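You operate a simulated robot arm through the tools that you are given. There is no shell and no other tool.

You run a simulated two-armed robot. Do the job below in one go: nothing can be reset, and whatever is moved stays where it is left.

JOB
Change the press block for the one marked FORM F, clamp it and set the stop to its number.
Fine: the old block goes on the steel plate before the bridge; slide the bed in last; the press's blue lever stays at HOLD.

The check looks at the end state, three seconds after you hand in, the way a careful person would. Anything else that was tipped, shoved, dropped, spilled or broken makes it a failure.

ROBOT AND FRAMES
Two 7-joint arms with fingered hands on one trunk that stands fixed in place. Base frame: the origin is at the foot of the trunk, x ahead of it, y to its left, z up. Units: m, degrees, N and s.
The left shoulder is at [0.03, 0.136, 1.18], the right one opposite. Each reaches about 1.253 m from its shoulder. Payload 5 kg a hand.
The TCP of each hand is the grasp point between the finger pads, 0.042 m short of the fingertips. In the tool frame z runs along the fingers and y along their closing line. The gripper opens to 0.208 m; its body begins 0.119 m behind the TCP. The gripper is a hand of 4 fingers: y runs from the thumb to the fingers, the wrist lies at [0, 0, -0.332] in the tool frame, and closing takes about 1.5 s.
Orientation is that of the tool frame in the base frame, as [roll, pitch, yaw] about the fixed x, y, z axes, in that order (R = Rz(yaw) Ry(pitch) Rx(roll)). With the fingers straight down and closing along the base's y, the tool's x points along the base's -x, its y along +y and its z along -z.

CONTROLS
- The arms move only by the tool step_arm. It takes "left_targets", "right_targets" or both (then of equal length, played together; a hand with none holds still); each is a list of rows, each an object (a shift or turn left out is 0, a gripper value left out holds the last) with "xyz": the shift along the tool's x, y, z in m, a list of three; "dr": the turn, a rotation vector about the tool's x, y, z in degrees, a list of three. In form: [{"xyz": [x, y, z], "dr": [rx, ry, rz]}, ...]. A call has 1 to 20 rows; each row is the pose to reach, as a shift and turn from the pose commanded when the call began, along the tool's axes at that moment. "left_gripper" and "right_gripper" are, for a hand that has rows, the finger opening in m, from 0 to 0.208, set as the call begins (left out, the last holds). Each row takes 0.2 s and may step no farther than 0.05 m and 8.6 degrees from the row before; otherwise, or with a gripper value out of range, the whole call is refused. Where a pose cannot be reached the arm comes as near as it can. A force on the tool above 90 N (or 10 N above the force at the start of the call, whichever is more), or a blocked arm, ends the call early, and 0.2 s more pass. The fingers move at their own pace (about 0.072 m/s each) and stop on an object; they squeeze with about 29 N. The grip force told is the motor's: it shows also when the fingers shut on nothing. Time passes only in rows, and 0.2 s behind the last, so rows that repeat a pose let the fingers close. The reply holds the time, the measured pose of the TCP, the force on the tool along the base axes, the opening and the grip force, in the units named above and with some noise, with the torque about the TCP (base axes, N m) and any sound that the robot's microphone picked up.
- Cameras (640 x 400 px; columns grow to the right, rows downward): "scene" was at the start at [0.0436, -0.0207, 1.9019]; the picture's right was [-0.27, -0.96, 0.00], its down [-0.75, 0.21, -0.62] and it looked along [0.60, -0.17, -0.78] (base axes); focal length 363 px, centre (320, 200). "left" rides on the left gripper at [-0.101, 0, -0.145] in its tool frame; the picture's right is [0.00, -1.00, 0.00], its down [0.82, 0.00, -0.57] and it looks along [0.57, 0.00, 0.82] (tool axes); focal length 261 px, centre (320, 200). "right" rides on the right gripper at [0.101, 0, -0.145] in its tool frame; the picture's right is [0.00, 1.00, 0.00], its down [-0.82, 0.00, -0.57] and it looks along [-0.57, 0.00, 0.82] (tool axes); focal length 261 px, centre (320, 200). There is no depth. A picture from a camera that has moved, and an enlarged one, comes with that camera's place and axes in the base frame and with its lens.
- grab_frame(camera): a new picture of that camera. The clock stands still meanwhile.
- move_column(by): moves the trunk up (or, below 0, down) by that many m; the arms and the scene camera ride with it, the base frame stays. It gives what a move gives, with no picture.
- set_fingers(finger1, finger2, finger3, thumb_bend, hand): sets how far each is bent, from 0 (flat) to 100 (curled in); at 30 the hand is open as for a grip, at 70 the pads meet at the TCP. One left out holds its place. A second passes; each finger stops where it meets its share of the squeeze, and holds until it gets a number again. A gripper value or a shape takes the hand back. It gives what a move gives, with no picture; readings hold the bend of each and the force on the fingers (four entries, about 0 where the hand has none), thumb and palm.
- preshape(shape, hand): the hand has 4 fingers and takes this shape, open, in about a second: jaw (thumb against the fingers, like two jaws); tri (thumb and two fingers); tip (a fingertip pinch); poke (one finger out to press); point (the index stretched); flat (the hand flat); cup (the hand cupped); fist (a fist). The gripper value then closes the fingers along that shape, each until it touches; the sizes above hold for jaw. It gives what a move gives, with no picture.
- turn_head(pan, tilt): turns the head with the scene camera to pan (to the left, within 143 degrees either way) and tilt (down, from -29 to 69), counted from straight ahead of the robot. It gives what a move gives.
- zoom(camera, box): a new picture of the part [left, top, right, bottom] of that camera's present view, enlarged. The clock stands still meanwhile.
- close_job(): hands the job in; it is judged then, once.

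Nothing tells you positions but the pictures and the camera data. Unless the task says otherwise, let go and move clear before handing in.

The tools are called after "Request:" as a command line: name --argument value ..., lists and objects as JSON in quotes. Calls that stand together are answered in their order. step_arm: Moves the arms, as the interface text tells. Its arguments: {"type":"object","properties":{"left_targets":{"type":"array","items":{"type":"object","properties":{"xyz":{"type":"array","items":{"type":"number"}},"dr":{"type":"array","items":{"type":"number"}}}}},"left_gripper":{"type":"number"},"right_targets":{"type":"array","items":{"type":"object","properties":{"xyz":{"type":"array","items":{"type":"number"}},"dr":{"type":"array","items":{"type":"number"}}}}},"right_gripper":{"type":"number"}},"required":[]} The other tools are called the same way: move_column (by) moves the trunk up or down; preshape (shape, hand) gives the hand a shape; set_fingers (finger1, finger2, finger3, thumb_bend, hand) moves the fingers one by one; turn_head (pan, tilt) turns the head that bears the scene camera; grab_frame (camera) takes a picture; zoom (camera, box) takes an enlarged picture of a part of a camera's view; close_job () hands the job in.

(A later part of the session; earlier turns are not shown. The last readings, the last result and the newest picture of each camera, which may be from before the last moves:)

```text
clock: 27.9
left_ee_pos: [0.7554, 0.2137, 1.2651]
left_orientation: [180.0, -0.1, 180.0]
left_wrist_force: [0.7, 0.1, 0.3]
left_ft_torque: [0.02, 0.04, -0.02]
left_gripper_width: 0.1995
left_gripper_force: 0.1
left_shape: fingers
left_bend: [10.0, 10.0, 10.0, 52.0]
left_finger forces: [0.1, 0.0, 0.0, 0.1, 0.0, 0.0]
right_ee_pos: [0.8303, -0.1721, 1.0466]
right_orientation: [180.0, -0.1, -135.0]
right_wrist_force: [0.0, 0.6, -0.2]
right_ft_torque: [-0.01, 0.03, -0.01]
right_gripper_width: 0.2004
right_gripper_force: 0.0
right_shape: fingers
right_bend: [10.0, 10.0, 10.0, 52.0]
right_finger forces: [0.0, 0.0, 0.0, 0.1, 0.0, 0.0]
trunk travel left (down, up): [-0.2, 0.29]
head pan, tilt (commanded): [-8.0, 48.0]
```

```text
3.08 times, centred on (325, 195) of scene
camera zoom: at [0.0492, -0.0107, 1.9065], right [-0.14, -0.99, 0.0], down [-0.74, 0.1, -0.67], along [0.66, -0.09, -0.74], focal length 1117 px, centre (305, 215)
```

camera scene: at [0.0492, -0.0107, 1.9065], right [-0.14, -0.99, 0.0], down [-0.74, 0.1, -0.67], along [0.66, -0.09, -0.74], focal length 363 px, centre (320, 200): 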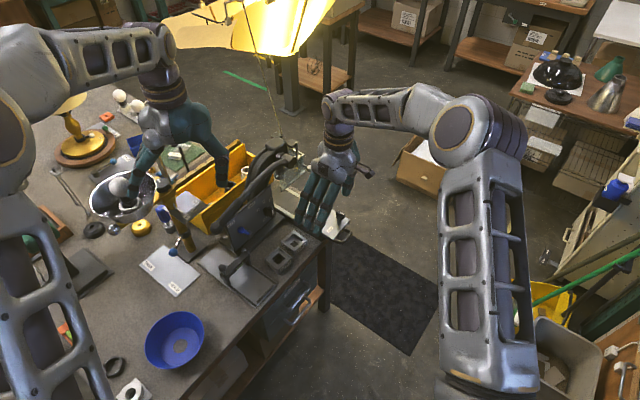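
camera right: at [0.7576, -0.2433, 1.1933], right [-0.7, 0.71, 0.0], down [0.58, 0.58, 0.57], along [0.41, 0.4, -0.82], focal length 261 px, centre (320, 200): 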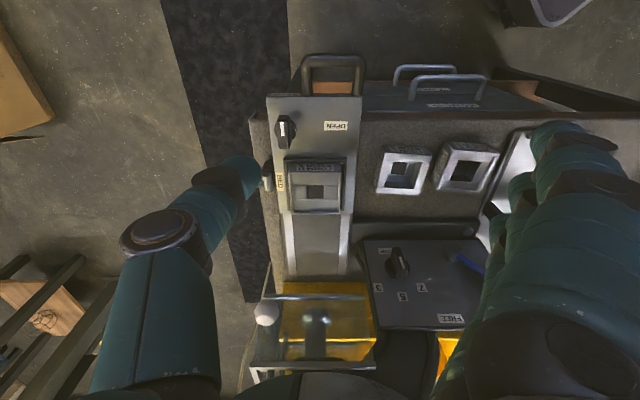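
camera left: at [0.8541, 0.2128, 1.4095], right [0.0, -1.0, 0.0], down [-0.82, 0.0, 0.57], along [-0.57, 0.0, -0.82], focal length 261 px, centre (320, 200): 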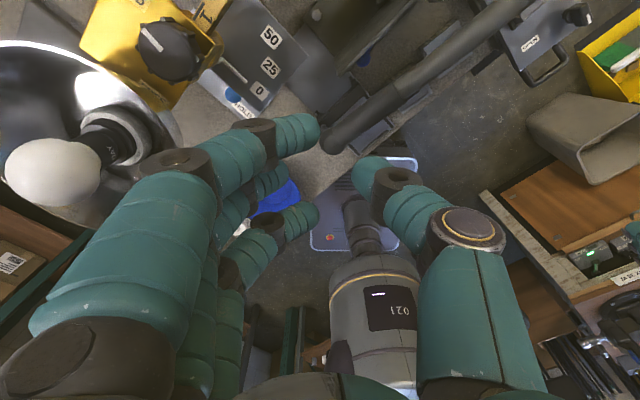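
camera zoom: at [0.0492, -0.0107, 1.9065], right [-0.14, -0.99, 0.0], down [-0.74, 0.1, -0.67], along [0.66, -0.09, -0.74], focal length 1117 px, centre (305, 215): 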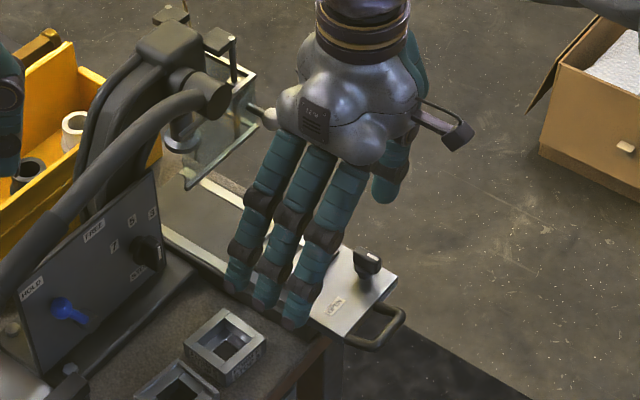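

The knob axis is at about n=0.471, w=0.7485 (bench-aligned coordinates), with ~5 cm to block D. I'll lower the thumb to the right of the bar's front end, leaving ~1 cm gap, and check.

Request:
step_arm --right_targets '[{"xyz": [0.0047, -0.005, 0.02]}, {"xyz": [0.0047, -0.005, 0.045]}, {"xyz": [0.0047, -0.005, 0.07]}, {"xyz": [0.0047, -0.005, 0.09]}, {"xyz": [0.0047, -0.005, 0.1025]}, {"xyz": [0.0047, -0.005, 0.1025]}]'

Request:
grab_frame --camera "right"

Request:
zoom --camera "right" --box '[200, 20, 360, 150]'

Request:
zoom --camera "scene" --box '[290, 180, 370, 250]'

```text
clock: 29.3
left_ee_pos: [0.754, 0.2123, 1.2647]
left_orientation: [180.0, -0.1, -180.0]
left_wrist_force: [-0.3, 0.1, 0.1]
left_ft_torque: [-0.01, 0.01, -0.04]
left_gripper_width: 0.1992
left_gripper_force: 0.0
left_shape: fingers
left_bend: [10.0, 10.0, 10.0, 52.0]
left_finger forces: [0.0, 0.0, 0.0, 0.0, 0.0, 0.1]
right_ee_pos: [0.8297, -0.1813, 0.9462]
right_orientation: [-180.0, -0.1, -134.9]
right_wrist_force: [-0.5, 0.0, -1.0]
right_ft_torque: [0.04, 0.01, 0.02]
right_gripper_width: 0.2002
right_gripper_force: 0.0
right_shape: fingers
right_bend: [10.0, 10.0, 10.0, 52.0]
right_finger forces: [0.0, 0.0, 0.1, 0.1, 0.0, 0.1]
trunk travel left (down, up): [-0.2, 0.29]
head pan, tilt (commanded): [-8.0, 48.0]
```

```text
taken
camera right: at [0.7587, -0.252, 1.0909], right [-0.7, 0.71, 0.0], down [0.58, 0.58, 0.57], along [0.41, 0.4, -0.82], focal length 261 px, centre (320, 200)
```

right: 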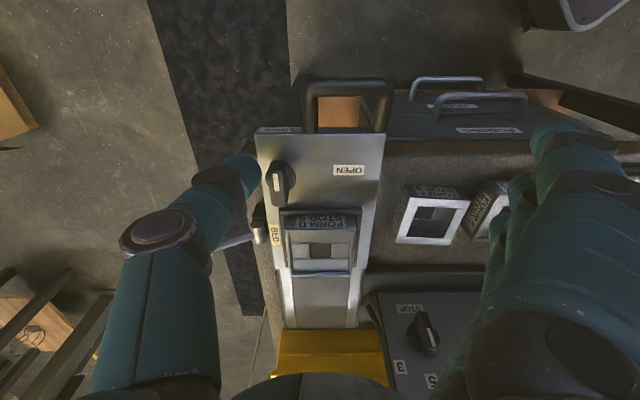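

```text
3.08 times, centred on (280, 85) of right
camera zoom: at [0.7587, -0.252, 1.0909], right [-0.7, 0.71, 0.0], down [0.58, 0.58, 0.57], along [0.41, 0.4, -0.82], focal length 802 px, centre (443, 554)
```

zoom: 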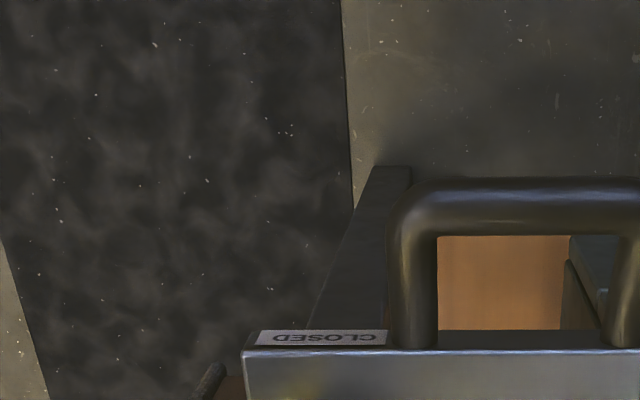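

```text
5.71 times, centred on (330, 215) of scene
camera zoom: at [0.0487, -0.0109, 1.9065], right [-0.14, -0.99, 0.0], down [-0.74, 0.1, -0.67], along [0.66, -0.09, -0.74], focal length 2074 px, centre (263, 114)
```

zoom: 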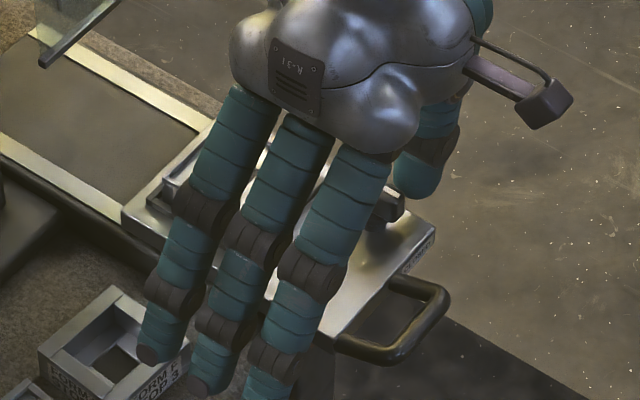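

Thumb tip is down just to the right of the knob. Zooming in on the gap.

Request:
zoom --camera "right" --box '[210, 130, 338, 210]'

Request:
zoom --camera "scene" --box '[325, 195, 365, 235]'

```text
5.00 times, centred on (274, 170) of right
camera zoom: at [0.7587, -0.252, 1.0909], right [-0.7, 0.71, 0.0], down [0.58, 0.58, 0.57], along [0.41, 0.4, -0.82], focal length 1303 px, centre (550, 350)
```

zoom: 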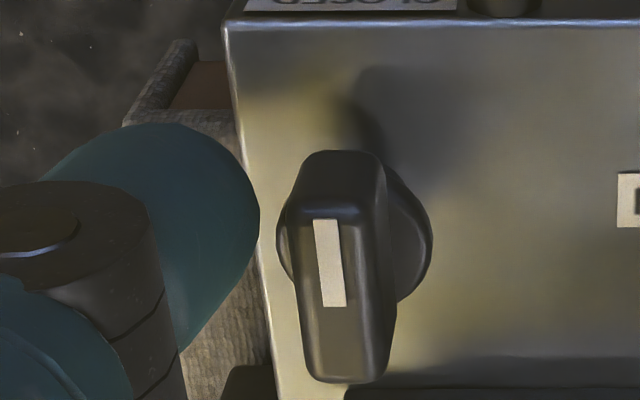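

```text
10.00 times, centred on (345, 215) of scene
camera zoom: at [0.0487, -0.0109, 1.9065], right [-0.14, -0.99, 0.0], down [-0.74, 0.1, -0.67], along [0.66, -0.09, -0.74], focal length 3629 px, centre (70, 50)
```

zoom: 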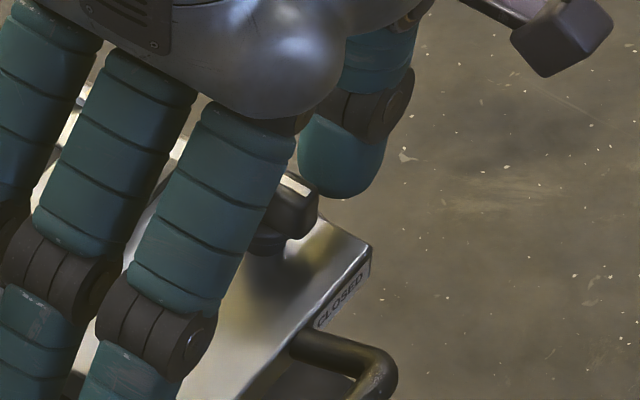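

The thumb is beside the bar with a small gap and no contact. I'll sweep it along an arc to swing the pointer about halfway toward OPEN, then look.

Request:
step_arm --right_targets '[{"xyz": [0.0, 0.006, 0]}, {"xyz": [-0.001, 0.0119, 0]}, {"xyz": [0.002, 0.0148, 0]}, {"xyz": [0.0059, 0.0177, 0]}, {"xyz": [0.0085, 0.022, 0]}, {"xyz": [0.0105, 0.026, 0]}, {"xyz": [0.0105, 0.026, 0]}]'

Request:
zoom --camera "right" --box '[210, 130, 338, 210]'

```text
clock: 30.9
left_ee_pos: [0.755, 0.2125, 1.2646]
left_orientation: [-180.0, 0.1, -180.0]
left_wrist_force: [-0.6, -0.3, -0.1]
left_ft_torque: [0.04, -0.01, -0.02]
left_gripper_width: 0.1993
left_gripper_force: 0.0
left_shape: fingers
left_bend: [10.0, 10.0, 10.0, 52.0]
left_finger forces: [0.0, 0.1, 0.0, 0.0, 0.0, 0.0]
right_ee_pos: [0.8051, -0.1694, 0.9455]
right_orientation: [180.0, 0.0, -135.1]
right_wrist_force: [1.4, -2.8, 0.1]
right_ft_torque: [-0.14, -0.05, -0.15]
right_gripper_width: 0.2031
right_gripper_force: 1.5
right_shape: fingers
right_bend: [10.0, 10.0, 10.0, 51.0]
right_finger forces: [0.0, 0.0, 0.0, 0.1, 2.7, 0.0]
trunk travel left (down, up): [-0.2, 0.29]
head pan, tilt (commanded): [-8.0, 48.0]
```

```text
5.00 times, centred on (274, 170) of right
camera zoom: at [0.7333, -0.24, 1.0916], right [-0.7, 0.71, 0.0], down [0.58, 0.58, 0.57], along [0.41, 0.4, -0.82], focal length 1303 px, centre (550, 350)
```

zoom: 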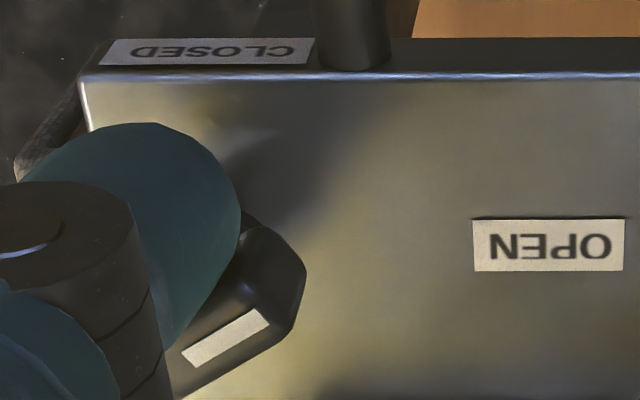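

The pointer has swung ~60° with only ~3 N. Continuing the sweep toward OPEN.

Request:
step_arm --right_targets '[{"xyz": [0.0005, 0.005, 0]}, {"xyz": [0.0005, 0.01, 0]}, {"xyz": [0, 0.015, 0]}, {"xyz": [-0.001, 0.019, 0]}, {"xyz": [-0.001, 0.019, 0]}]'

Request:
zoom --camera "right" --box '[210, 130, 338, 210]'

```text
clock: 32.1
left_ee_pos: [0.7532, 0.212, 1.2649]
left_orientation: [-180.0, 0.0, 179.9]
left_wrist_force: [-0.5, -0.1, -0.7]
left_ft_torque: [-0.02, 0.01, -0.01]
left_gripper_width: 0.1995
left_gripper_force: 0.0
left_shape: fingers
left_bend: [10.0, 10.0, 10.0, 52.0]
left_finger forces: [0.1, 0.0, 0.0, 0.0, 0.0, 0.0]
right_ee_pos: [0.7922, -0.1554, 0.9467]
right_orientation: [-180.0, 0.0, -134.9]
right_wrist_force: [-2.2, -4.6, 0.4]
right_ft_torque: [-0.18, 0.06, -0.37]
right_gripper_width: 0.2012
right_gripper_force: 2.3
right_shape: fingers
right_bend: [10.0, 10.0, 10.0, 52.0]
right_finger forces: [0.0, 0.0, 0.0, 0.0, 4.6, 0.1]
trunk travel left (down, up): [-0.2, 0.29]
head pan, tilt (commanded): [-8.0, 48.0]
```

```text
5.00 times, centred on (274, 170) of right
camera zoom: at [0.7209, -0.2255, 1.092], right [-0.7, 0.71, 0.0], down [0.58, 0.58, 0.57], along [0.41, 0.4, -0.82], focal length 1303 px, centre (550, 350)
```

zoom: 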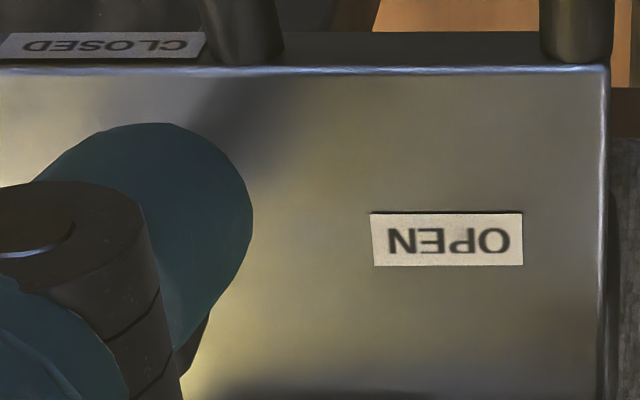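

The knob is hidden behind the thumb and the reaction is now along −n, suggesting it reached its stop. I'll back the thumb off toward the front, raise, and look.

Request:
step_arm --right_targets '[{"xyz": [0.02, 0, 0]}, {"xyz": [0.035, 0, 0]}, {"xyz": [0.035, 0, -0.04]}, {"xyz": [0.035, 0, -0.08]}, {"xyz": [0.035, 0, -0.1]}, {"xyz": [0.035, 0, -0.1]}]'

Request:
grab_frame --camera "right"

Request:
zoom --camera "right" --box '[220, 130, 380, 230]'

```text
clock: 33.5
left_ee_pos: [0.7543, 0.2136, 1.2648]
left_orientation: [-179.9, 0.0, 180.0]
left_wrist_force: [-0.3, 0.3, -0.2]
left_ft_torque: [0.01, 0.01, 0.03]
left_gripper_width: 0.1993
left_gripper_force: 0.0
left_shape: fingers
left_bend: [10.0, 10.0, 10.0, 52.0]
left_finger forces: [0.1, 0.1, 0.0, 0.0, 0.0, 0.0]
right_ee_pos: [0.766, -0.1822, 1.0469]
right_orientation: [-180.0, 0.0, -135.1]
right_wrist_force: [-0.1, 0.1, 0.6]
right_ft_torque: [0.0, 0.03, 0.04]
right_gripper_width: 0.2004
right_gripper_force: 0.0
right_shape: fingers
right_bend: [10.0, 10.0, 10.0, 52.0]
right_finger forces: [0.1, 0.1, 0.0, 0.0, 0.0, 0.0]
trunk travel left (down, up): [-0.2, 0.29]
head pan, tilt (commanded): [-8.0, 48.0]
```

```text
taken
camera right: at [0.6949, -0.2529, 1.1922], right [-0.7, 0.71, 0.0], down [0.58, 0.58, 0.57], along [0.41, 0.4, -0.82], focal length 261 px, centre (320, 200)
```

right: 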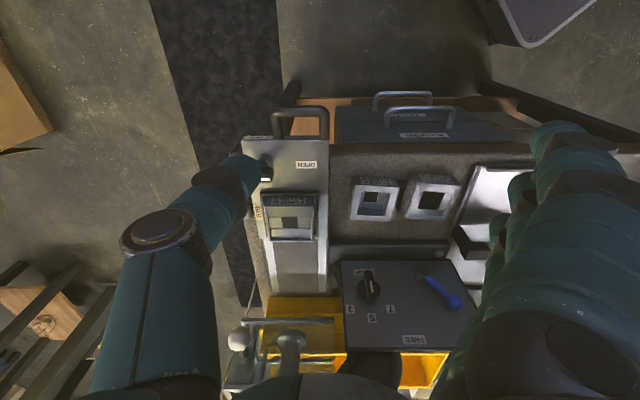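

```text
4.00 times, centred on (300, 180) of right
camera zoom: at [0.6949, -0.2529, 1.1922], right [-0.7, 0.71, 0.0], down [0.58, 0.58, 0.57], along [0.41, 0.4, -0.82], focal length 1043 px, centre (400, 280)
```

zoom: 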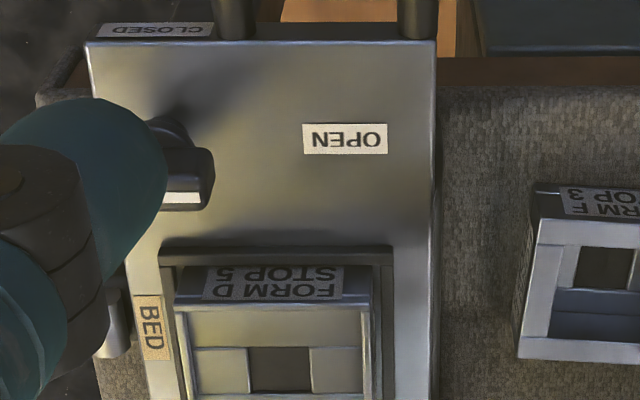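

The clamp now points at OPEN. Before gripping D I need the nest rim height and clearance; zooming closely at D and its rim.

Request:
zoom --camera "right" --box '[255, 185, 325, 245]'

Request:
zoom --camera "scene" --box '[295, 180, 345, 230]'

```text
6.67 times, centred on (290, 215) of right
camera zoom: at [0.6949, -0.2529, 1.1922], right [-0.7, 0.71, 0.0], down [0.58, 0.58, 0.57], along [0.41, 0.4, -0.82], focal length 1738 px, centre (520, 100)
```

zoom: 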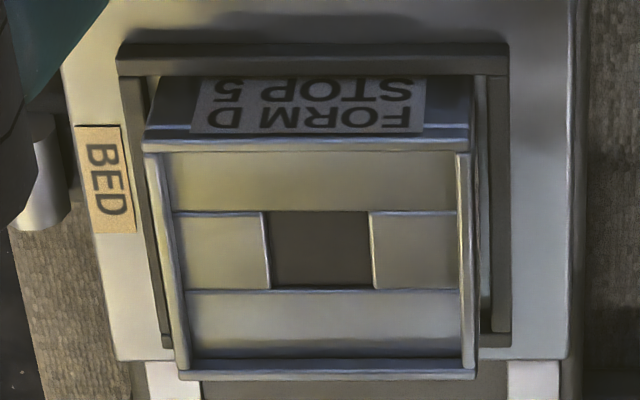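

```text
8.00 times, centred on (320, 205) of scene
camera zoom: at [0.0488, -0.0112, 1.9064], right [-0.14, -0.99, 0.0], down [-0.74, 0.1, -0.67], along [0.66, -0.09, -0.74], focal length 2903 px, centre (320, 160)
```

zoom: 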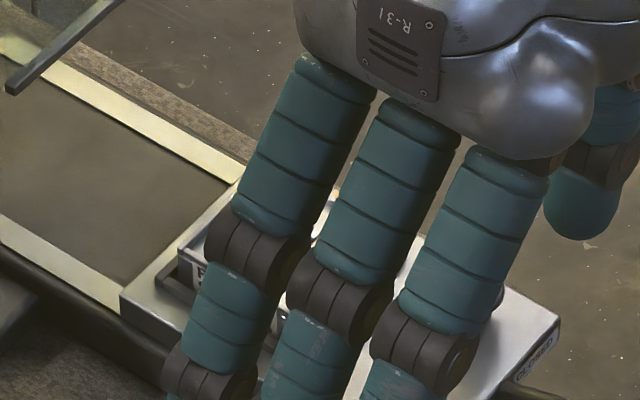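

The rim is only ~6.6 mm high with ~7 mm total play, so fingertips can reach to z≈0.892 beside D. I'll set the jaw to 0.10, tilt 6° and position above D.

Request:
preshape --hand "right" --shape "jaw"

Request:
step_arm --right_targets '[{"xyz": [-0.02, -0.006, -0.02], "dr": [0, -1, 0]}, {"xyz": [-0.047, -0.015, -0.02], "dr": [0, -2, 0]}, {"xyz": [-0.074, -0.023, -0.02], "dr": [0, -3, 0]}, {"xyz": [-0.101, -0.032, -0.02], "dr": [0, -4, 0]}, {"xyz": [-0.128, -0.04, -0.01], "dr": [0, -5, 0]}, {"xyz": [-0.134, -0.042, 0], "dr": [0, -6, 0]}, {"xyz": [-0.134, -0.042, 0], "dr": [0, -6, 0]}]' --right_gripper 0.1

Request:
grab_frame --camera "right"

Request:
zoom --camera "scene" --box '[250, 120, 380, 240]'

```text
clock: 34.4
left_ee_pos: [0.7529, 0.2119, 1.2645]
left_orientation: [-180.0, 0.0, 180.0]
left_wrist_force: [-0.3, 0.3, -0.3]
left_ft_torque: [0.02, 0.0, -0.01]
left_gripper_width: 0.1991
left_gripper_force: 0.0
left_shape: fingers
left_bend: [10.0, 10.0, 10.0, 52.0]
left_finger forces: [0.0, 0.0, 0.2, 0.0, 0.1, 0.0]
right_ee_pos: [0.7659, -0.1818, 1.0456]
right_orientation: [180.0, 0.0, -134.9]
right_wrist_force: [-0.4, -0.3, -0.4]
right_ft_torque: [0.0, 0.0, -0.02]
right_gripper_width: 0.208
right_gripper_force: 0.1
right_shape: jaw
right_bend: [30.0, 30.0, 30.0, 30.0]
right_finger forces: [0.1, 0.0, 0.1, 0.0, 0.0, 0.0]
trunk travel left (down, up): [-0.2, 0.29]
head pan, tilt (commanded): [-8.0, 48.0]
```

```text
clock: 36.0
left_ee_pos: [0.7541, 0.2126, 1.2648]
left_orientation: [-180.0, 0.0, 180.0]
left_wrist_force: [-0.9, -0.7, 0.3]
left_ft_torque: [-0.01, 0.03, 0.04]
left_gripper_width: 0.1995
left_gripper_force: 0.0
left_shape: fingers
left_bend: [10.0, 10.0, 10.0, 52.0]
left_finger forces: [0.0, 0.0, 0.0, 0.1, 0.0, 0.0]
right_ee_pos: [0.8934, -0.1139, 1.0469]
right_orientation: [-179.9, 6.0, -134.9]
right_wrist_force: [0.2, 0.9, -0.8]
right_ft_torque: [-0.01, 0.0, 0.0]
right_gripper_width: 0.1011
right_gripper_force: 0.1
right_shape: jaw
right_bend: [73.0, 73.0, 73.0, 70.0]
right_finger forces: [0.1, 0.0, 0.0, 0.0, 0.0, 0.0]
trunk travel left (down, up): [-0.2, 0.29]
head pan, tilt (commanded): [-8.0, 48.0]
```

```text
taken
camera right: at [0.8115, -0.1954, 1.1807], right [-0.7, 0.71, 0.0], down [0.54, 0.53, 0.65], along [0.46, 0.46, -0.76], focal length 261 px, centre (320, 200)
```

right: 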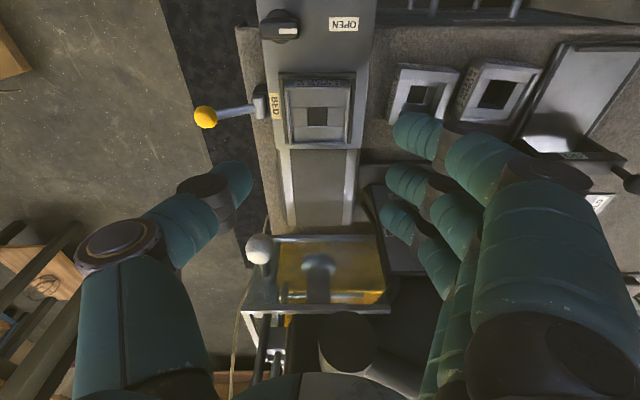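

```text
3.33 times, centred on (315, 180) of scene
camera zoom: at [0.0492, -0.0105, 1.9065], right [-0.14, -0.99, 0.0], down [-0.74, 0.1, -0.67], along [0.66, -0.09, -0.74], focal length 1210 px, centre (337, 267)
```

zoom: 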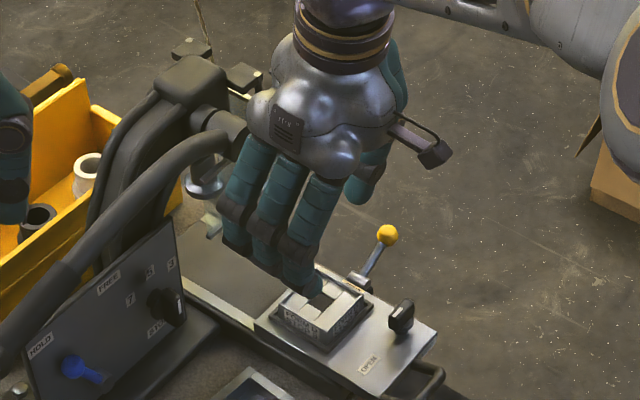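

Well aligned laterally over D. I'll lower most of the way (to ~2 cm above final) and check clearances.

Request:
step_arm --right_targets '[{"xyz": [0.0068, 0, 0.0245]}, {"xyz": [0.0094, 0, 0.0493]}, {"xyz": [0.012, 0, 0.0742]}, {"xyz": [0.0134, 0, 0.0871]}, {"xyz": [0.0134, 0, 0.0871]}]'

Request:
grab_frame --camera "right"

Request:
zoom --camera "scene" --box '[280, 150, 360, 230]'

```text
clock: 37.2
left_ee_pos: [0.7534, 0.2118, 1.263]
left_orientation: [-180.0, -0.1, 179.9]
left_wrist_force: [0.1, 0.0, -0.4]
left_ft_torque: [0.02, -0.01, 0.01]
left_gripper_width: 0.199
left_gripper_force: 0.1
left_shape: fingers
left_bend: [10.0, 10.0, 10.0, 52.0]
left_finger forces: [0.1, 0.1, 0.1, 0.0, 0.1, 0.0]
right_ee_pos: [0.8881, -0.1186, 0.9588]
right_orientation: [-179.9, 6.0, -135.0]
right_wrist_force: [0.5, 0.0, -0.3]
right_ft_torque: [-0.02, 0.01, -0.01]
right_gripper_width: 0.101
right_gripper_force: 0.1
right_shape: jaw
right_bend: [73.0, 73.0, 73.0, 70.0]
right_finger forces: [0.0, 0.0, 0.1, 0.0, 0.0, 0.1]
trunk travel left (down, up): [-0.2, 0.29]
head pan, tilt (commanded): [-8.0, 48.0]
```

```text
taken
camera right: at [0.8072, -0.1995, 1.0927], right [-0.7, 0.71, 0.0], down [0.54, 0.53, 0.65], along [0.46, 0.46, -0.76], focal length 261 px, centre (320, 200)
```

right: 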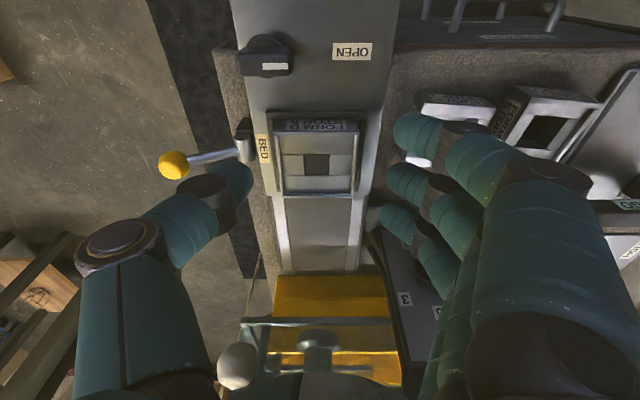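

```text
5.00 times, centred on (320, 190) of scene
camera zoom: at [0.0487, -0.011, 1.9065], right [-0.14, -0.99, 0.0], down [-0.74, 0.1, -0.67], along [0.66, -0.09, -0.74], focal length 1814 px, centre (320, 250)
```

zoom: 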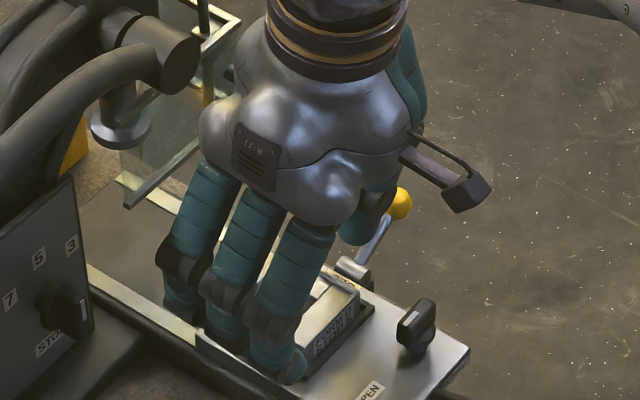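

Clear on all sides. Lowering the last 2 cm and closing on D.

Request:
step_arm --right_targets '[{"xyz": [0.0007, 0, 0.007]}, {"xyz": [0.0015, 0, 0.014]}, {"xyz": [0.0022, 0, 0.0207]}, {"xyz": [0.0022, 0, 0.0207]}]'

Request:
zoom --camera "right" --box '[200, 80, 440, 260]'

```text
clock: 38.2
left_ee_pos: [0.7539, 0.2126, 1.2643]
left_orientation: [-180.0, 0.0, -180.0]
left_wrist_force: [-0.2, -0.5, -0.3]
left_ft_torque: [0.02, 0.0, -0.01]
left_gripper_width: 0.1992
left_gripper_force: 0.0
left_shape: fingers
left_bend: [10.0, 10.0, 10.0, 52.0]
left_finger forces: [0.0, 0.1, 0.1, 0.1, 0.0, 0.0]
right_ee_pos: [0.889, -0.1188, 0.9369]
right_orientation: [179.9, 6.1, -135.0]
right_wrist_force: [0.0, -0.5, 0.8]
right_ft_torque: [0.0, 0.0, 0.0]
right_gripper_width: 0.1011
right_gripper_force: 0.0
right_shape: jaw
right_bend: [73.0, 73.0, 73.0, 70.0]
right_finger forces: [0.0, 0.0, 0.0, 0.0, 0.0, 0.1]
trunk travel left (down, up): [-0.2, 0.29]
head pan, tilt (commanded): [-8.0, 48.0]
```

```text
2.22 times, centred on (320, 170) of right
camera zoom: at [0.807, -0.199, 1.0717], right [-0.7, 0.71, 0.0], down [0.54, 0.53, 0.65], along [0.46, 0.46, -0.76], focal length 579 px, centre (320, 267)
```

zoom: 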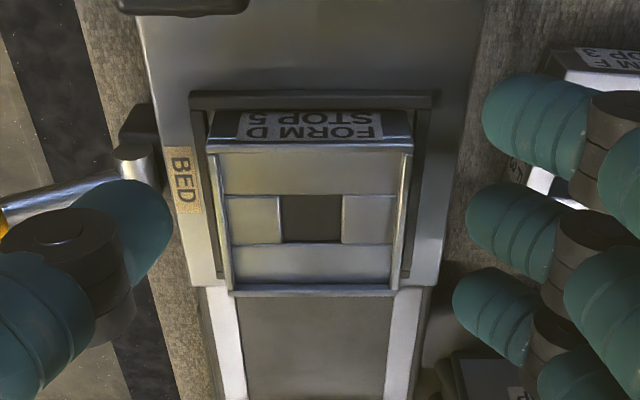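

View is clear: finger 2 and the thumb straddle D's middle. Closing the grip.

Request:
step_arm --right_targets '[{"xyz": [0, 0, 0]}, {"xyz": [0, 0, 0]}, {"xyz": [0, 0, 0]}, {"xyz": [0, 0, 0]}, {"xyz": [0, 0, 0]}, {"xyz": [0, 0, 0]}, {"xyz": [0, 0, 0]}, {"xyz": [0, 0, 0]}]' --right_gripper 0.045

Request:
zoom --camera "right" --box '[200, 80, 440, 260]'

```text
clock: 40.0
left_ee_pos: [0.7517, 0.2125, 1.2669]
left_orientation: [-180.0, 0.0, -180.0]
left_wrist_force: [0.8, 0.2, -0.3]
left_ft_torque: [-0.01, 0.01, 0.01]
left_gripper_width: 0.1993
left_gripper_force: 0.1
left_shape: fingers
left_bend: [10.0, 10.0, 10.0, 52.0]
left_finger forces: [0.1, 0.1, 0.1, 0.0, 0.0, 0.0]
right_ee_pos: [0.8892, -0.1179, 0.9431]
right_orientation: [-179.7, 6.3, -135.0]
right_wrist_force: [6.9, -3.5, 44.5]
right_ft_torque: [-0.81, -1.16, -0.1]
right_gripper_width: 0.0412
right_gripper_force: 29.2
right_shape: jaw
right_bend: [74.0, 73.0, 72.0, 71.0]
right_finger forces: [0.0, 11.4, 10.0, 0.0, 71.4, 0.1]
trunk travel left (down, up): [-0.2, 0.29]
head pan, tilt (commanded): [-8.0, 48.0]
```

```text
2.22 times, centred on (320, 170) of right
camera zoom: at [0.8067, -0.1988, 1.0757], right [-0.7, 0.71, 0.0], down [0.53, 0.53, 0.66], along [0.47, 0.46, -0.75], focal length 579 px, centre (320, 267)
```

zoom: 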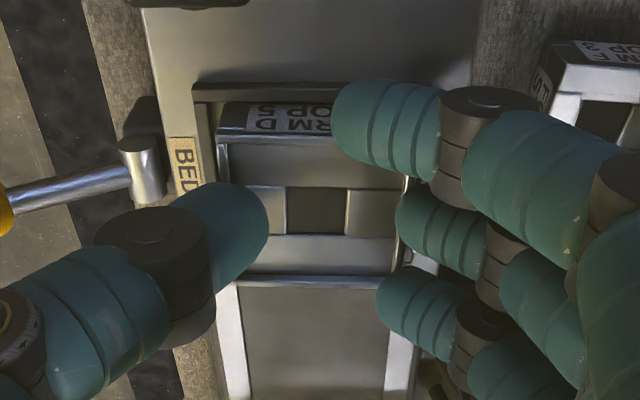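

The thumb rode over D's top edge (upward force ~44 N, opening 0.041), so its tip sits higher than I assumed. I'll open right away and back up a little.

Request:
step_arm --right_targets '[{"xyz": [0, 0, 0]}, {"xyz": [0, 0, 0]}, {"xyz": [0, 0, 0]}, {"xyz": [0, 0, 0]}, {"xyz": [0, 0, -0.005]}, {"xyz": [-0.002, 0, -0.02]}, {"xyz": [-0.002, 0, -0.02]}]' --right_gripper 0.1

Request:
zoom --camera "right" --box '[200, 80, 440, 260]'

Request:
zoom --camera "scene" --box '[280, 160, 360, 230]'

```text
clock: 41.6
left_ee_pos: [0.7545, 0.2122, 1.2646]
left_orientation: [180.0, 0.0, -179.9]
left_wrist_force: [0.2, -0.1, -0.4]
left_ft_torque: [0.03, 0.07, 0.02]
left_gripper_width: 0.1992
left_gripper_force: 0.0
left_shape: fingers
left_bend: [10.0, 10.0, 10.0, 52.0]
left_finger forces: [0.0, 0.1, 0.1, 0.0, 0.1, 0.1]
right_ee_pos: [0.8875, -0.1185, 0.957]
right_orientation: [179.9, 6.0, -134.9]
right_wrist_force: [-0.3, 0.6, -1.1]
right_ft_torque: [0.04, 0.05, -0.03]
right_gripper_width: 0.0994
right_gripper_force: 0.1
right_shape: jaw
right_bend: [73.0, 73.0, 73.0, 70.0]
right_finger forces: [0.0, 0.0, 0.0, 0.0, 0.1, 0.0]
trunk travel left (down, up): [-0.2, 0.29]
head pan, tilt (commanded): [-8.0, 48.0]
```

```text
2.22 times, centred on (320, 170) of right
camera zoom: at [0.8069, -0.1995, 1.0911], right [-0.7, 0.71, 0.0], down [0.54, 0.53, 0.65], along [0.46, 0.46, -0.76], focal length 579 px, centre (320, 267)
```

zoom: 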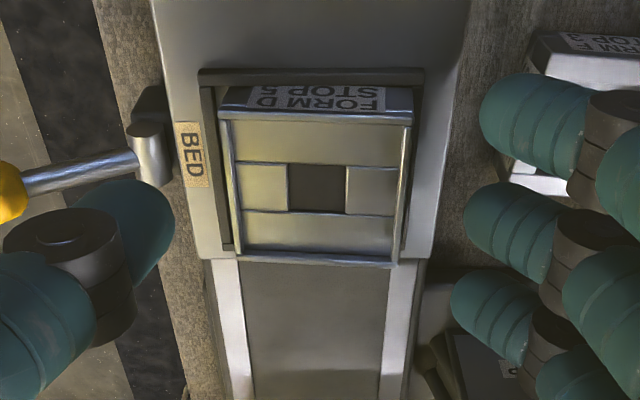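

```text
5.71 times, centred on (320, 195) of scene
camera zoom: at [0.0498, -0.0111, 1.9064], right [-0.14, -0.99, 0.0], down [-0.74, 0.1, -0.67], along [0.66, -0.09, -0.74], focal length 2074 px, centre (320, 229)
```

zoom: 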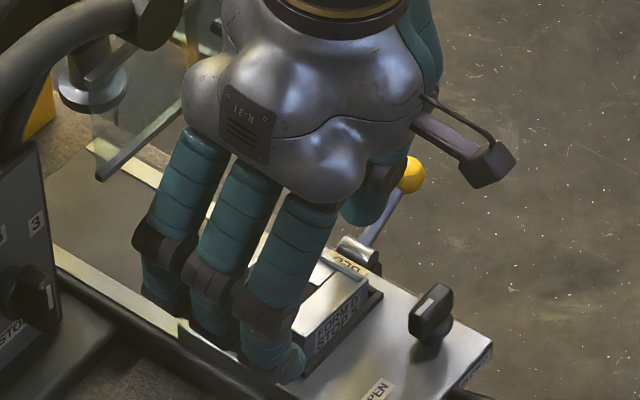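

D is still seated properly. The jaw's thumb arc curls up as it closes, so a fingertip pinch shape may suit better; I'll test "tip" at 64 mm on the free left hand.

Request:
preshape --hand "left" --shape "tip"

Request:
step_arm --left_targets '[{"xyz": [0, 0, 0]}, {"xyz": [0, 0, 0]}, {"xyz": [0, 0, 0]}, {"xyz": [0, 0, 0]}, {"xyz": [0, 0, 0]}, {"xyz": [0, 0, 0]}, {"xyz": [0, 0, 0]}, {"xyz": [0, 0, 0]}]' --left_gripper 0.064

Request:
turn_head --pan 16 --tilt 40

Request:
grab_frame --camera "scene"

Request:
grab_frame --camera "left"

```text
clock: 42.5
left_ee_pos: [0.7538, 0.2124, 1.2653]
left_orientation: [180.0, 0.0, 179.9]
left_wrist_force: [-0.2, 0.1, -0.1]
left_ft_torque: [0.03, -0.01, 0.0]
left_gripper_width: 0.2079
left_gripper_force: 0.0
left_shape: tip
left_bend: [6.0, 30.0, 6.0, 30.0]
left_finger forces: [0.0, 0.0, 0.1, 0.1, 0.1, 0.0]
right_ee_pos: [0.8878, -0.1182, 0.9576]
right_orientation: [-180.0, 6.0, -135.0]
right_wrist_force: [0.4, 0.6, 0.1]
right_ft_torque: [0.01, 0.01, 0.02]
right_gripper_width: 0.0994
right_gripper_force: 0.2
right_shape: jaw
right_bend: [73.0, 73.0, 73.0, 70.0]
right_finger forces: [0.0, 0.1, 0.1, 0.0, 0.0, 0.0]
trunk travel left (down, up): [-0.2, 0.29]
head pan, tilt (commanded): [-8.0, 48.0]
```

```text
clock: 44.3
left_ee_pos: [0.7549, 0.2134, 1.2637]
left_orientation: [180.0, 0.0, 180.0]
left_wrist_force: [0.8, -0.2, 0.5]
left_ft_torque: [-0.03, -0.03, -0.03]
left_gripper_width: 0.0646
left_gripper_force: 0.1
left_shape: tip
left_bend: [6.0, 73.0, 6.0, 70.0]
left_finger forces: [0.0, 0.0, 0.0, 0.0, 0.0, 0.0]
right_ee_pos: [0.8885, -0.1168, 0.958]
right_orientation: [179.9, 6.0, -135.1]
right_wrist_force: [-0.7, -0.1, -0.6]
right_ft_torque: [-0.03, -0.01, -0.01]
right_gripper_width: 0.0995
right_gripper_force: 0.0
right_shape: jaw
right_bend: [73.0, 73.0, 73.0, 70.0]
right_finger forces: [0.1, 0.0, 0.0, 0.0, 0.1, 0.1]
trunk travel left (down, up): [-0.2, 0.29]
head pan, tilt (commanded): [-8.0, 48.0]
```

```text
clock: 45.2
left_ee_pos: [0.7546, 0.2115, 1.2648]
left_orientation: [180.0, 0.0, -180.0]
left_wrist_force: [-0.9, 0.2, 0.2]
left_ft_torque: [0.0, 0.03, -0.01]
left_gripper_width: 0.0645
left_gripper_force: 0.0
left_shape: tip
left_bend: [6.0, 73.0, 6.0, 70.0]
left_finger forces: [0.1, 0.0, 0.0, 0.0, 0.0, 0.1]
right_ee_pos: [0.8884, -0.1186, 0.9575]
right_orientation: [-180.0, 6.0, -135.1]
right_wrist_force: [-0.4, 0.0, 0.0]
right_ft_torque: [0.01, 0.0, -0.03]
right_gripper_width: 0.0996
right_gripper_force: 0.1
right_shape: jaw
right_bend: [73.0, 73.0, 73.0, 70.0]
right_finger forces: [0.0, 0.0, 0.0, 0.0, 0.0, 0.2]
trunk travel left (down, up): [-0.2, 0.29]
head pan, tilt (commanded): [16.0, 40.0]
```

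```text
taken
camera scene: at [0.0526, 0.0234, 1.9179], right [0.28, -0.96, 0.0], down [-0.62, -0.18, -0.77], along [0.74, 0.21, -0.64], focal length 363 px, centre (320, 200)
```

scene: 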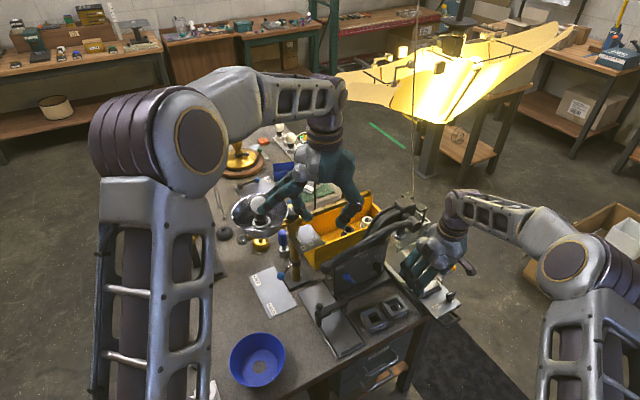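

```text
taken
camera left: at [0.8542, 0.2128, 1.4094], right [0.0, -1.0, 0.0], down [-0.82, 0.0, 0.57], along [-0.57, 0.0, -0.82], focal length 261 px, centre (320, 200)
```

left: 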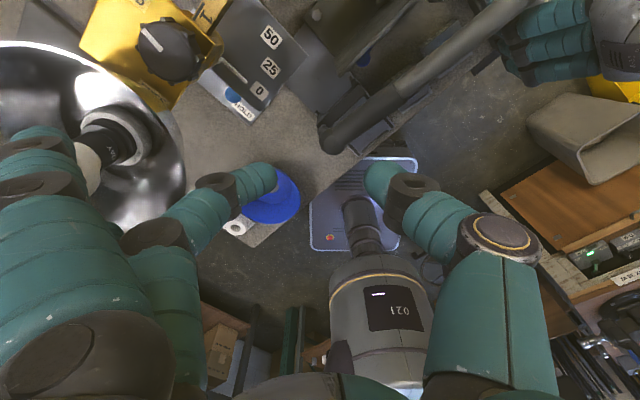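

Tip and jaw share the same closing geometry; the problem was the thumb sweeping across the rim from a wide opening. I'll pre-close to 0.076 here (just clear of D's sides), look, then lower deeper before squeezing.

Request:
step_arm --right_targets '[{"xyz": [0, 0, 0]}, {"xyz": [0, 0, 0]}, {"xyz": [0, 0, 0]}, {"xyz": [0, 0, 0]}]' --right_gripper 0.078

Request:
zoom --camera "right" --box '[200, 80, 440, 260]'

Request:
turn_head --pan -8 --tilt 48

Request:
zoom --camera "scene" --box '[290, 170, 350, 225]'

```text
clock: 46.2
left_ee_pos: [0.7537, 0.213, 1.2653]
left_orientation: [-180.0, 0.0, -180.0]
left_wrist_force: [-0.4, 0.1, -0.3]
left_ft_torque: [-0.02, 0.02, 0.04]
left_gripper_width: 0.0648
left_gripper_force: 0.0
left_shape: tip
left_bend: [6.0, 73.0, 6.0, 70.0]
left_finger forces: [0.0, 0.0, 0.1, 0.1, 0.1, 0.1]
right_ee_pos: [0.8893, -0.1179, 0.958]
right_orientation: [180.0, 6.0, -135.0]
right_wrist_force: [-0.2, 0.1, -0.3]
right_ft_torque: [-0.01, 0.01, 0.05]
right_gripper_width: 0.0788
right_gripper_force: 0.1
right_shape: jaw
right_bend: [73.0, 73.0, 73.0, 70.0]
right_finger forces: [0.1, 0.1, 0.0, 0.0, 0.1, 0.0]
trunk travel left (down, up): [-0.2, 0.29]
head pan, tilt (commanded): [16.0, 40.0]
```

```text
2.22 times, centred on (320, 170) of right
camera zoom: at [0.8066, -0.1996, 1.0918], right [-0.7, 0.71, 0.0], down [0.54, 0.53, 0.65], along [0.46, 0.46, -0.76], focal length 579 px, centre (320, 267)
```

zoom: 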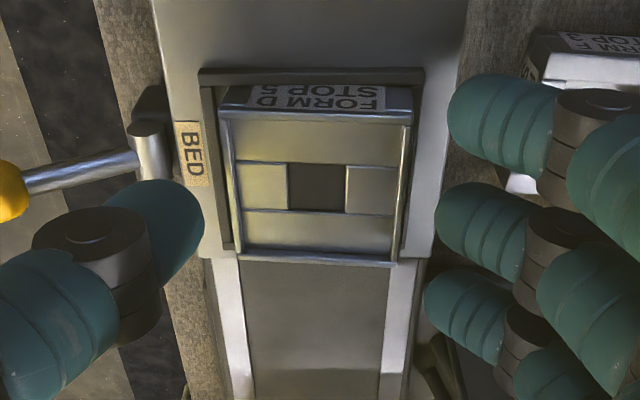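

```text
clock: 47.0
left_ee_pos: [0.7544, 0.2119, 1.2643]
left_orientation: [-180.0, 0.0, 179.9]
left_wrist_force: [0.5, -0.6, 0.4]
left_ft_torque: [-0.01, 0.02, -0.03]
left_gripper_width: 0.0648
left_gripper_force: 0.1
left_shape: tip
left_bend: [6.0, 73.0, 6.0, 70.0]
left_finger forces: [0.1, 0.1, 0.1, 0.0, 0.0, 0.0]
right_ee_pos: [0.8877, -0.1192, 0.9582]
right_orientation: [-180.0, 6.0, -134.9]
right_wrist_force: [-1.0, 0.0, -0.2]
right_ft_torque: [0.04, 0.02, 0.03]
right_gripper_width: 0.0792
right_gripper_force: 0.1
right_shape: jaw
right_bend: [73.0, 73.0, 73.0, 70.0]
right_finger forces: [0.0, 0.0, 0.0, 0.0, 0.1, 0.0]
trunk travel left (down, up): [-0.2, 0.29]
head pan, tilt (commanded): [-8.0, 48.0]
```

```text
7.27 times, centred on (320, 198) of scene
camera zoom: at [0.0489, -0.0108, 1.9065], right [-0.14, -0.99, 0.0], down [-0.74, 0.1, -0.67], along [0.66, -0.09, -0.74], focal length 2639 px, centre (320, 218)
```

zoom: 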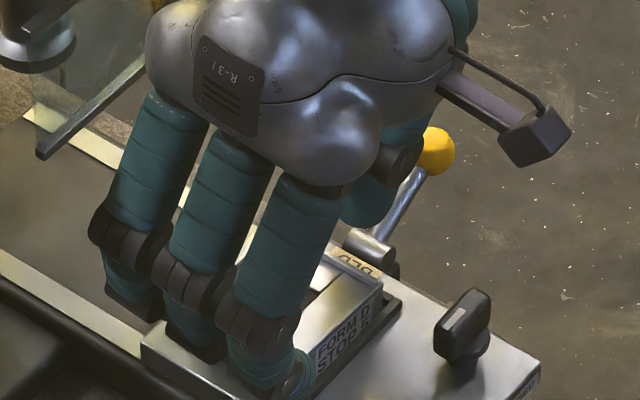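

Fingers straddle D with ~7 mm to spare per side. Lowering to final depth.

Request:
step_arm --right_targets '[{"xyz": [0.0008, 0, 0.008]}, {"xyz": [0.0017, 0, 0.016]}, {"xyz": [0.0022, 0, 0.021]}, {"xyz": [0.0026, 0, 0.0244]}, {"xyz": [0.0026, 0, 0.0244]}]'

Request:
zoom --camera "right" --box '[200, 80, 440, 260]'

Request:
zoom --camera "scene" --box '[290, 170, 350, 225]'

```text
clock: 48.2
left_ee_pos: [0.7541, 0.2122, 1.2657]
left_orientation: [-180.0, -0.1, -180.0]
left_wrist_force: [-0.3, 0.2, -0.2]
left_ft_torque: [0.01, 0.01, 0.0]
left_gripper_width: 0.0647
left_gripper_force: 0.1
left_shape: tip
left_bend: [6.0, 73.0, 6.0, 70.0]
left_finger forces: [0.0, 0.0, 0.0, 0.1, 0.1, 0.0]
right_ee_pos: [0.8896, -0.1187, 0.9334]
right_orientation: [-180.0, 5.9, -135.0]
right_wrist_force: [0.4, 0.1, -0.1]
right_ft_torque: [0.0, -0.01, 0.01]
right_gripper_width: 0.0788
right_gripper_force: 0.1
right_shape: jaw
right_bend: [73.0, 73.0, 73.0, 70.0]
right_finger forces: [0.1, 0.0, 0.0, 0.0, 0.0, 0.0]
trunk travel left (down, up): [-0.2, 0.29]
head pan, tilt (commanded): [-8.0, 48.0]
```

```text
2.22 times, centred on (320, 170) of right
camera zoom: at [0.8073, -0.1994, 1.0672], right [-0.7, 0.71, 0.0], down [0.54, 0.53, 0.65], along [0.46, 0.46, -0.76], focal length 579 px, centre (320, 267)
```

zoom: 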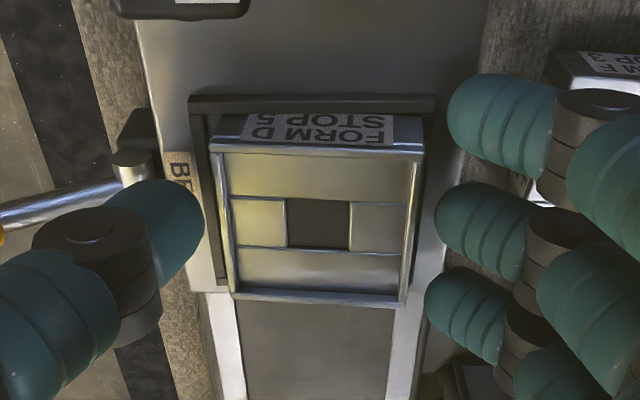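

```text
7.27 times, centred on (320, 198) of scene
camera zoom: at [0.0488, -0.0109, 1.9065], right [-0.14, -0.99, 0.0], down [-0.74, 0.1, -0.67], along [0.66, -0.09, -0.74], focal length 2639 px, centre (320, 218)
```

zoom: 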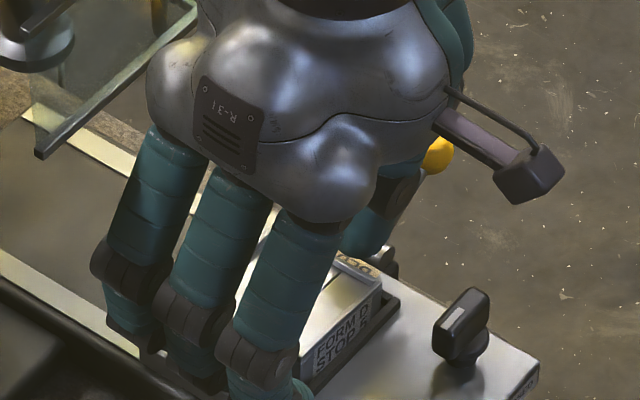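

No contact, and the tips now sit well below D's top. Closing gently.

Request:
step_arm --right_targets '[{"xyz": [0, 0, 0]}, {"xyz": [0, 0, 0]}, {"xyz": [0, 0, 0]}, {"xyz": [0, 0, 0]}]' --right_gripper 0.058

Request:
zoom --camera "right" --box '[200, 80, 440, 260]'

```text
clock: 49.2
left_ee_pos: [0.7542, 0.2123, 1.265]
left_orientation: [180.0, 0.1, 179.9]
left_wrist_force: [-0.3, 0.0, 0.1]
left_ft_torque: [0.01, 0.0, 0.01]
left_gripper_width: 0.0647
left_gripper_force: 0.1
left_shape: tip
left_bend: [6.0, 73.0, 6.0, 70.0]
left_finger forces: [0.1, 0.0, 0.0, 0.1, 0.1, 0.0]
right_ee_pos: [0.8901, -0.1192, 0.9326]
right_orientation: [-179.9, 6.1, -135.0]
right_wrist_force: [0.2, -0.3, -0.5]
right_ft_torque: [-0.06, -0.08, 0.06]
right_gripper_width: 0.0612
right_gripper_force: 28.6
right_shape: jaw
right_bend: [73.0, 73.0, 73.0, 70.0]
right_finger forces: [6.9, 8.6, 8.6, 0.0, 26.0, 0.1]
trunk travel left (down, up): [-0.2, 0.29]
head pan, tilt (commanded): [-8.0, 48.0]
```

```text
2.22 times, centred on (320, 170) of right
camera zoom: at [0.8074, -0.1995, 1.0673], right [-0.7, 0.71, 0.0], down [0.54, 0.53, 0.65], along [0.46, 0.46, -0.76], focal length 579 px, centre (320, 267)
```

zoom: 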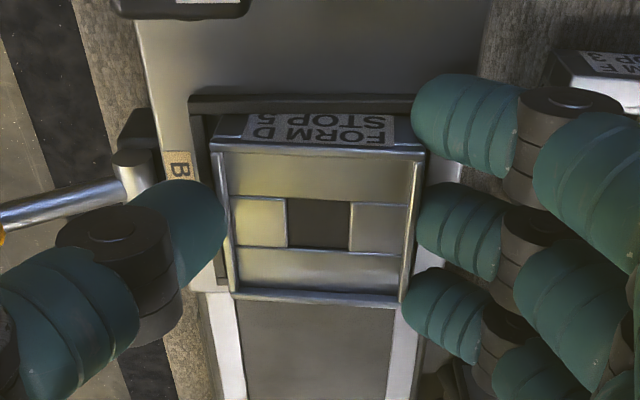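

A balanced grip: 28.6 N, all three fingers and thumb on D at 61 mm. Lifting straight up.

Request:
step_arm --right_targets '[{"xyz": [-0.0005, 0, -0.005]}, {"xyz": [-0.0016, 0, -0.015]}, {"xyz": [-0.0031, 0, -0.03]}, {"xyz": [-0.0052, 0, -0.05]}, {"xyz": [-0.0073, 0, -0.07]}, {"xyz": [-0.0073, 0, -0.07]}]'

Request:
grab_frame --camera "right"

Request:
zoom --camera "scene" --box '[280, 150, 360, 230]'

```text
clock: 50.6
left_ee_pos: [0.7547, 0.2119, 1.2639]
left_orientation: [-180.0, -0.1, 180.0]
left_wrist_force: [0.6, -0.2, -0.5]
left_ft_torque: [-0.02, 0.07, 0.02]
left_gripper_width: 0.0646
left_gripper_force: 0.0
left_shape: tip
left_bend: [6.0, 73.0, 6.0, 70.0]
left_finger forces: [0.1, 0.1, 0.1, 0.0, 0.0, 0.0]
right_ee_pos: [0.8905, -0.1186, 1.0032]
right_orientation: [180.0, 6.0, -135.0]
right_wrist_force: [-0.1, -0.4, -4.6]
right_ft_torque: [-0.01, 0.06, 0.0]
right_gripper_width: 0.0611
right_gripper_force: 29.0
right_shape: jaw
right_bend: [73.0, 73.0, 73.0, 70.0]
right_finger forces: [7.3, 8.5, 8.4, 0.0, 24.1, 0.0]
trunk travel left (down, up): [-0.2, 0.29]
head pan, tilt (commanded): [-8.0, 48.0]
```

```text
taken
camera right: at [0.8076, -0.1991, 1.138], right [-0.7, 0.71, 0.0], down [0.54, 0.53, 0.65], along [0.46, 0.46, -0.76], focal length 261 px, centre (320, 200)
```

right: 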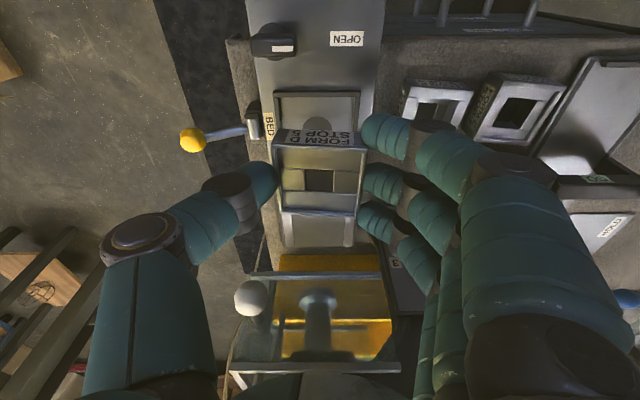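

```text
5.00 times, centred on (320, 190) of scene
camera zoom: at [0.0499, -0.011, 1.9063], right [-0.14, -0.99, 0.0], down [-0.74, 0.1, -0.67], along [0.66, -0.09, -0.74], focal length 1814 px, centre (320, 250)
```

zoom: 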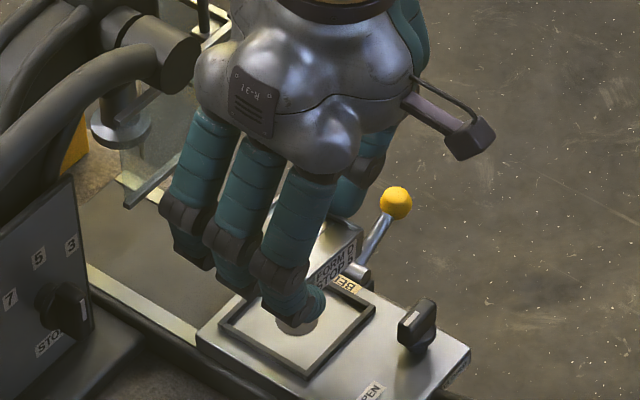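

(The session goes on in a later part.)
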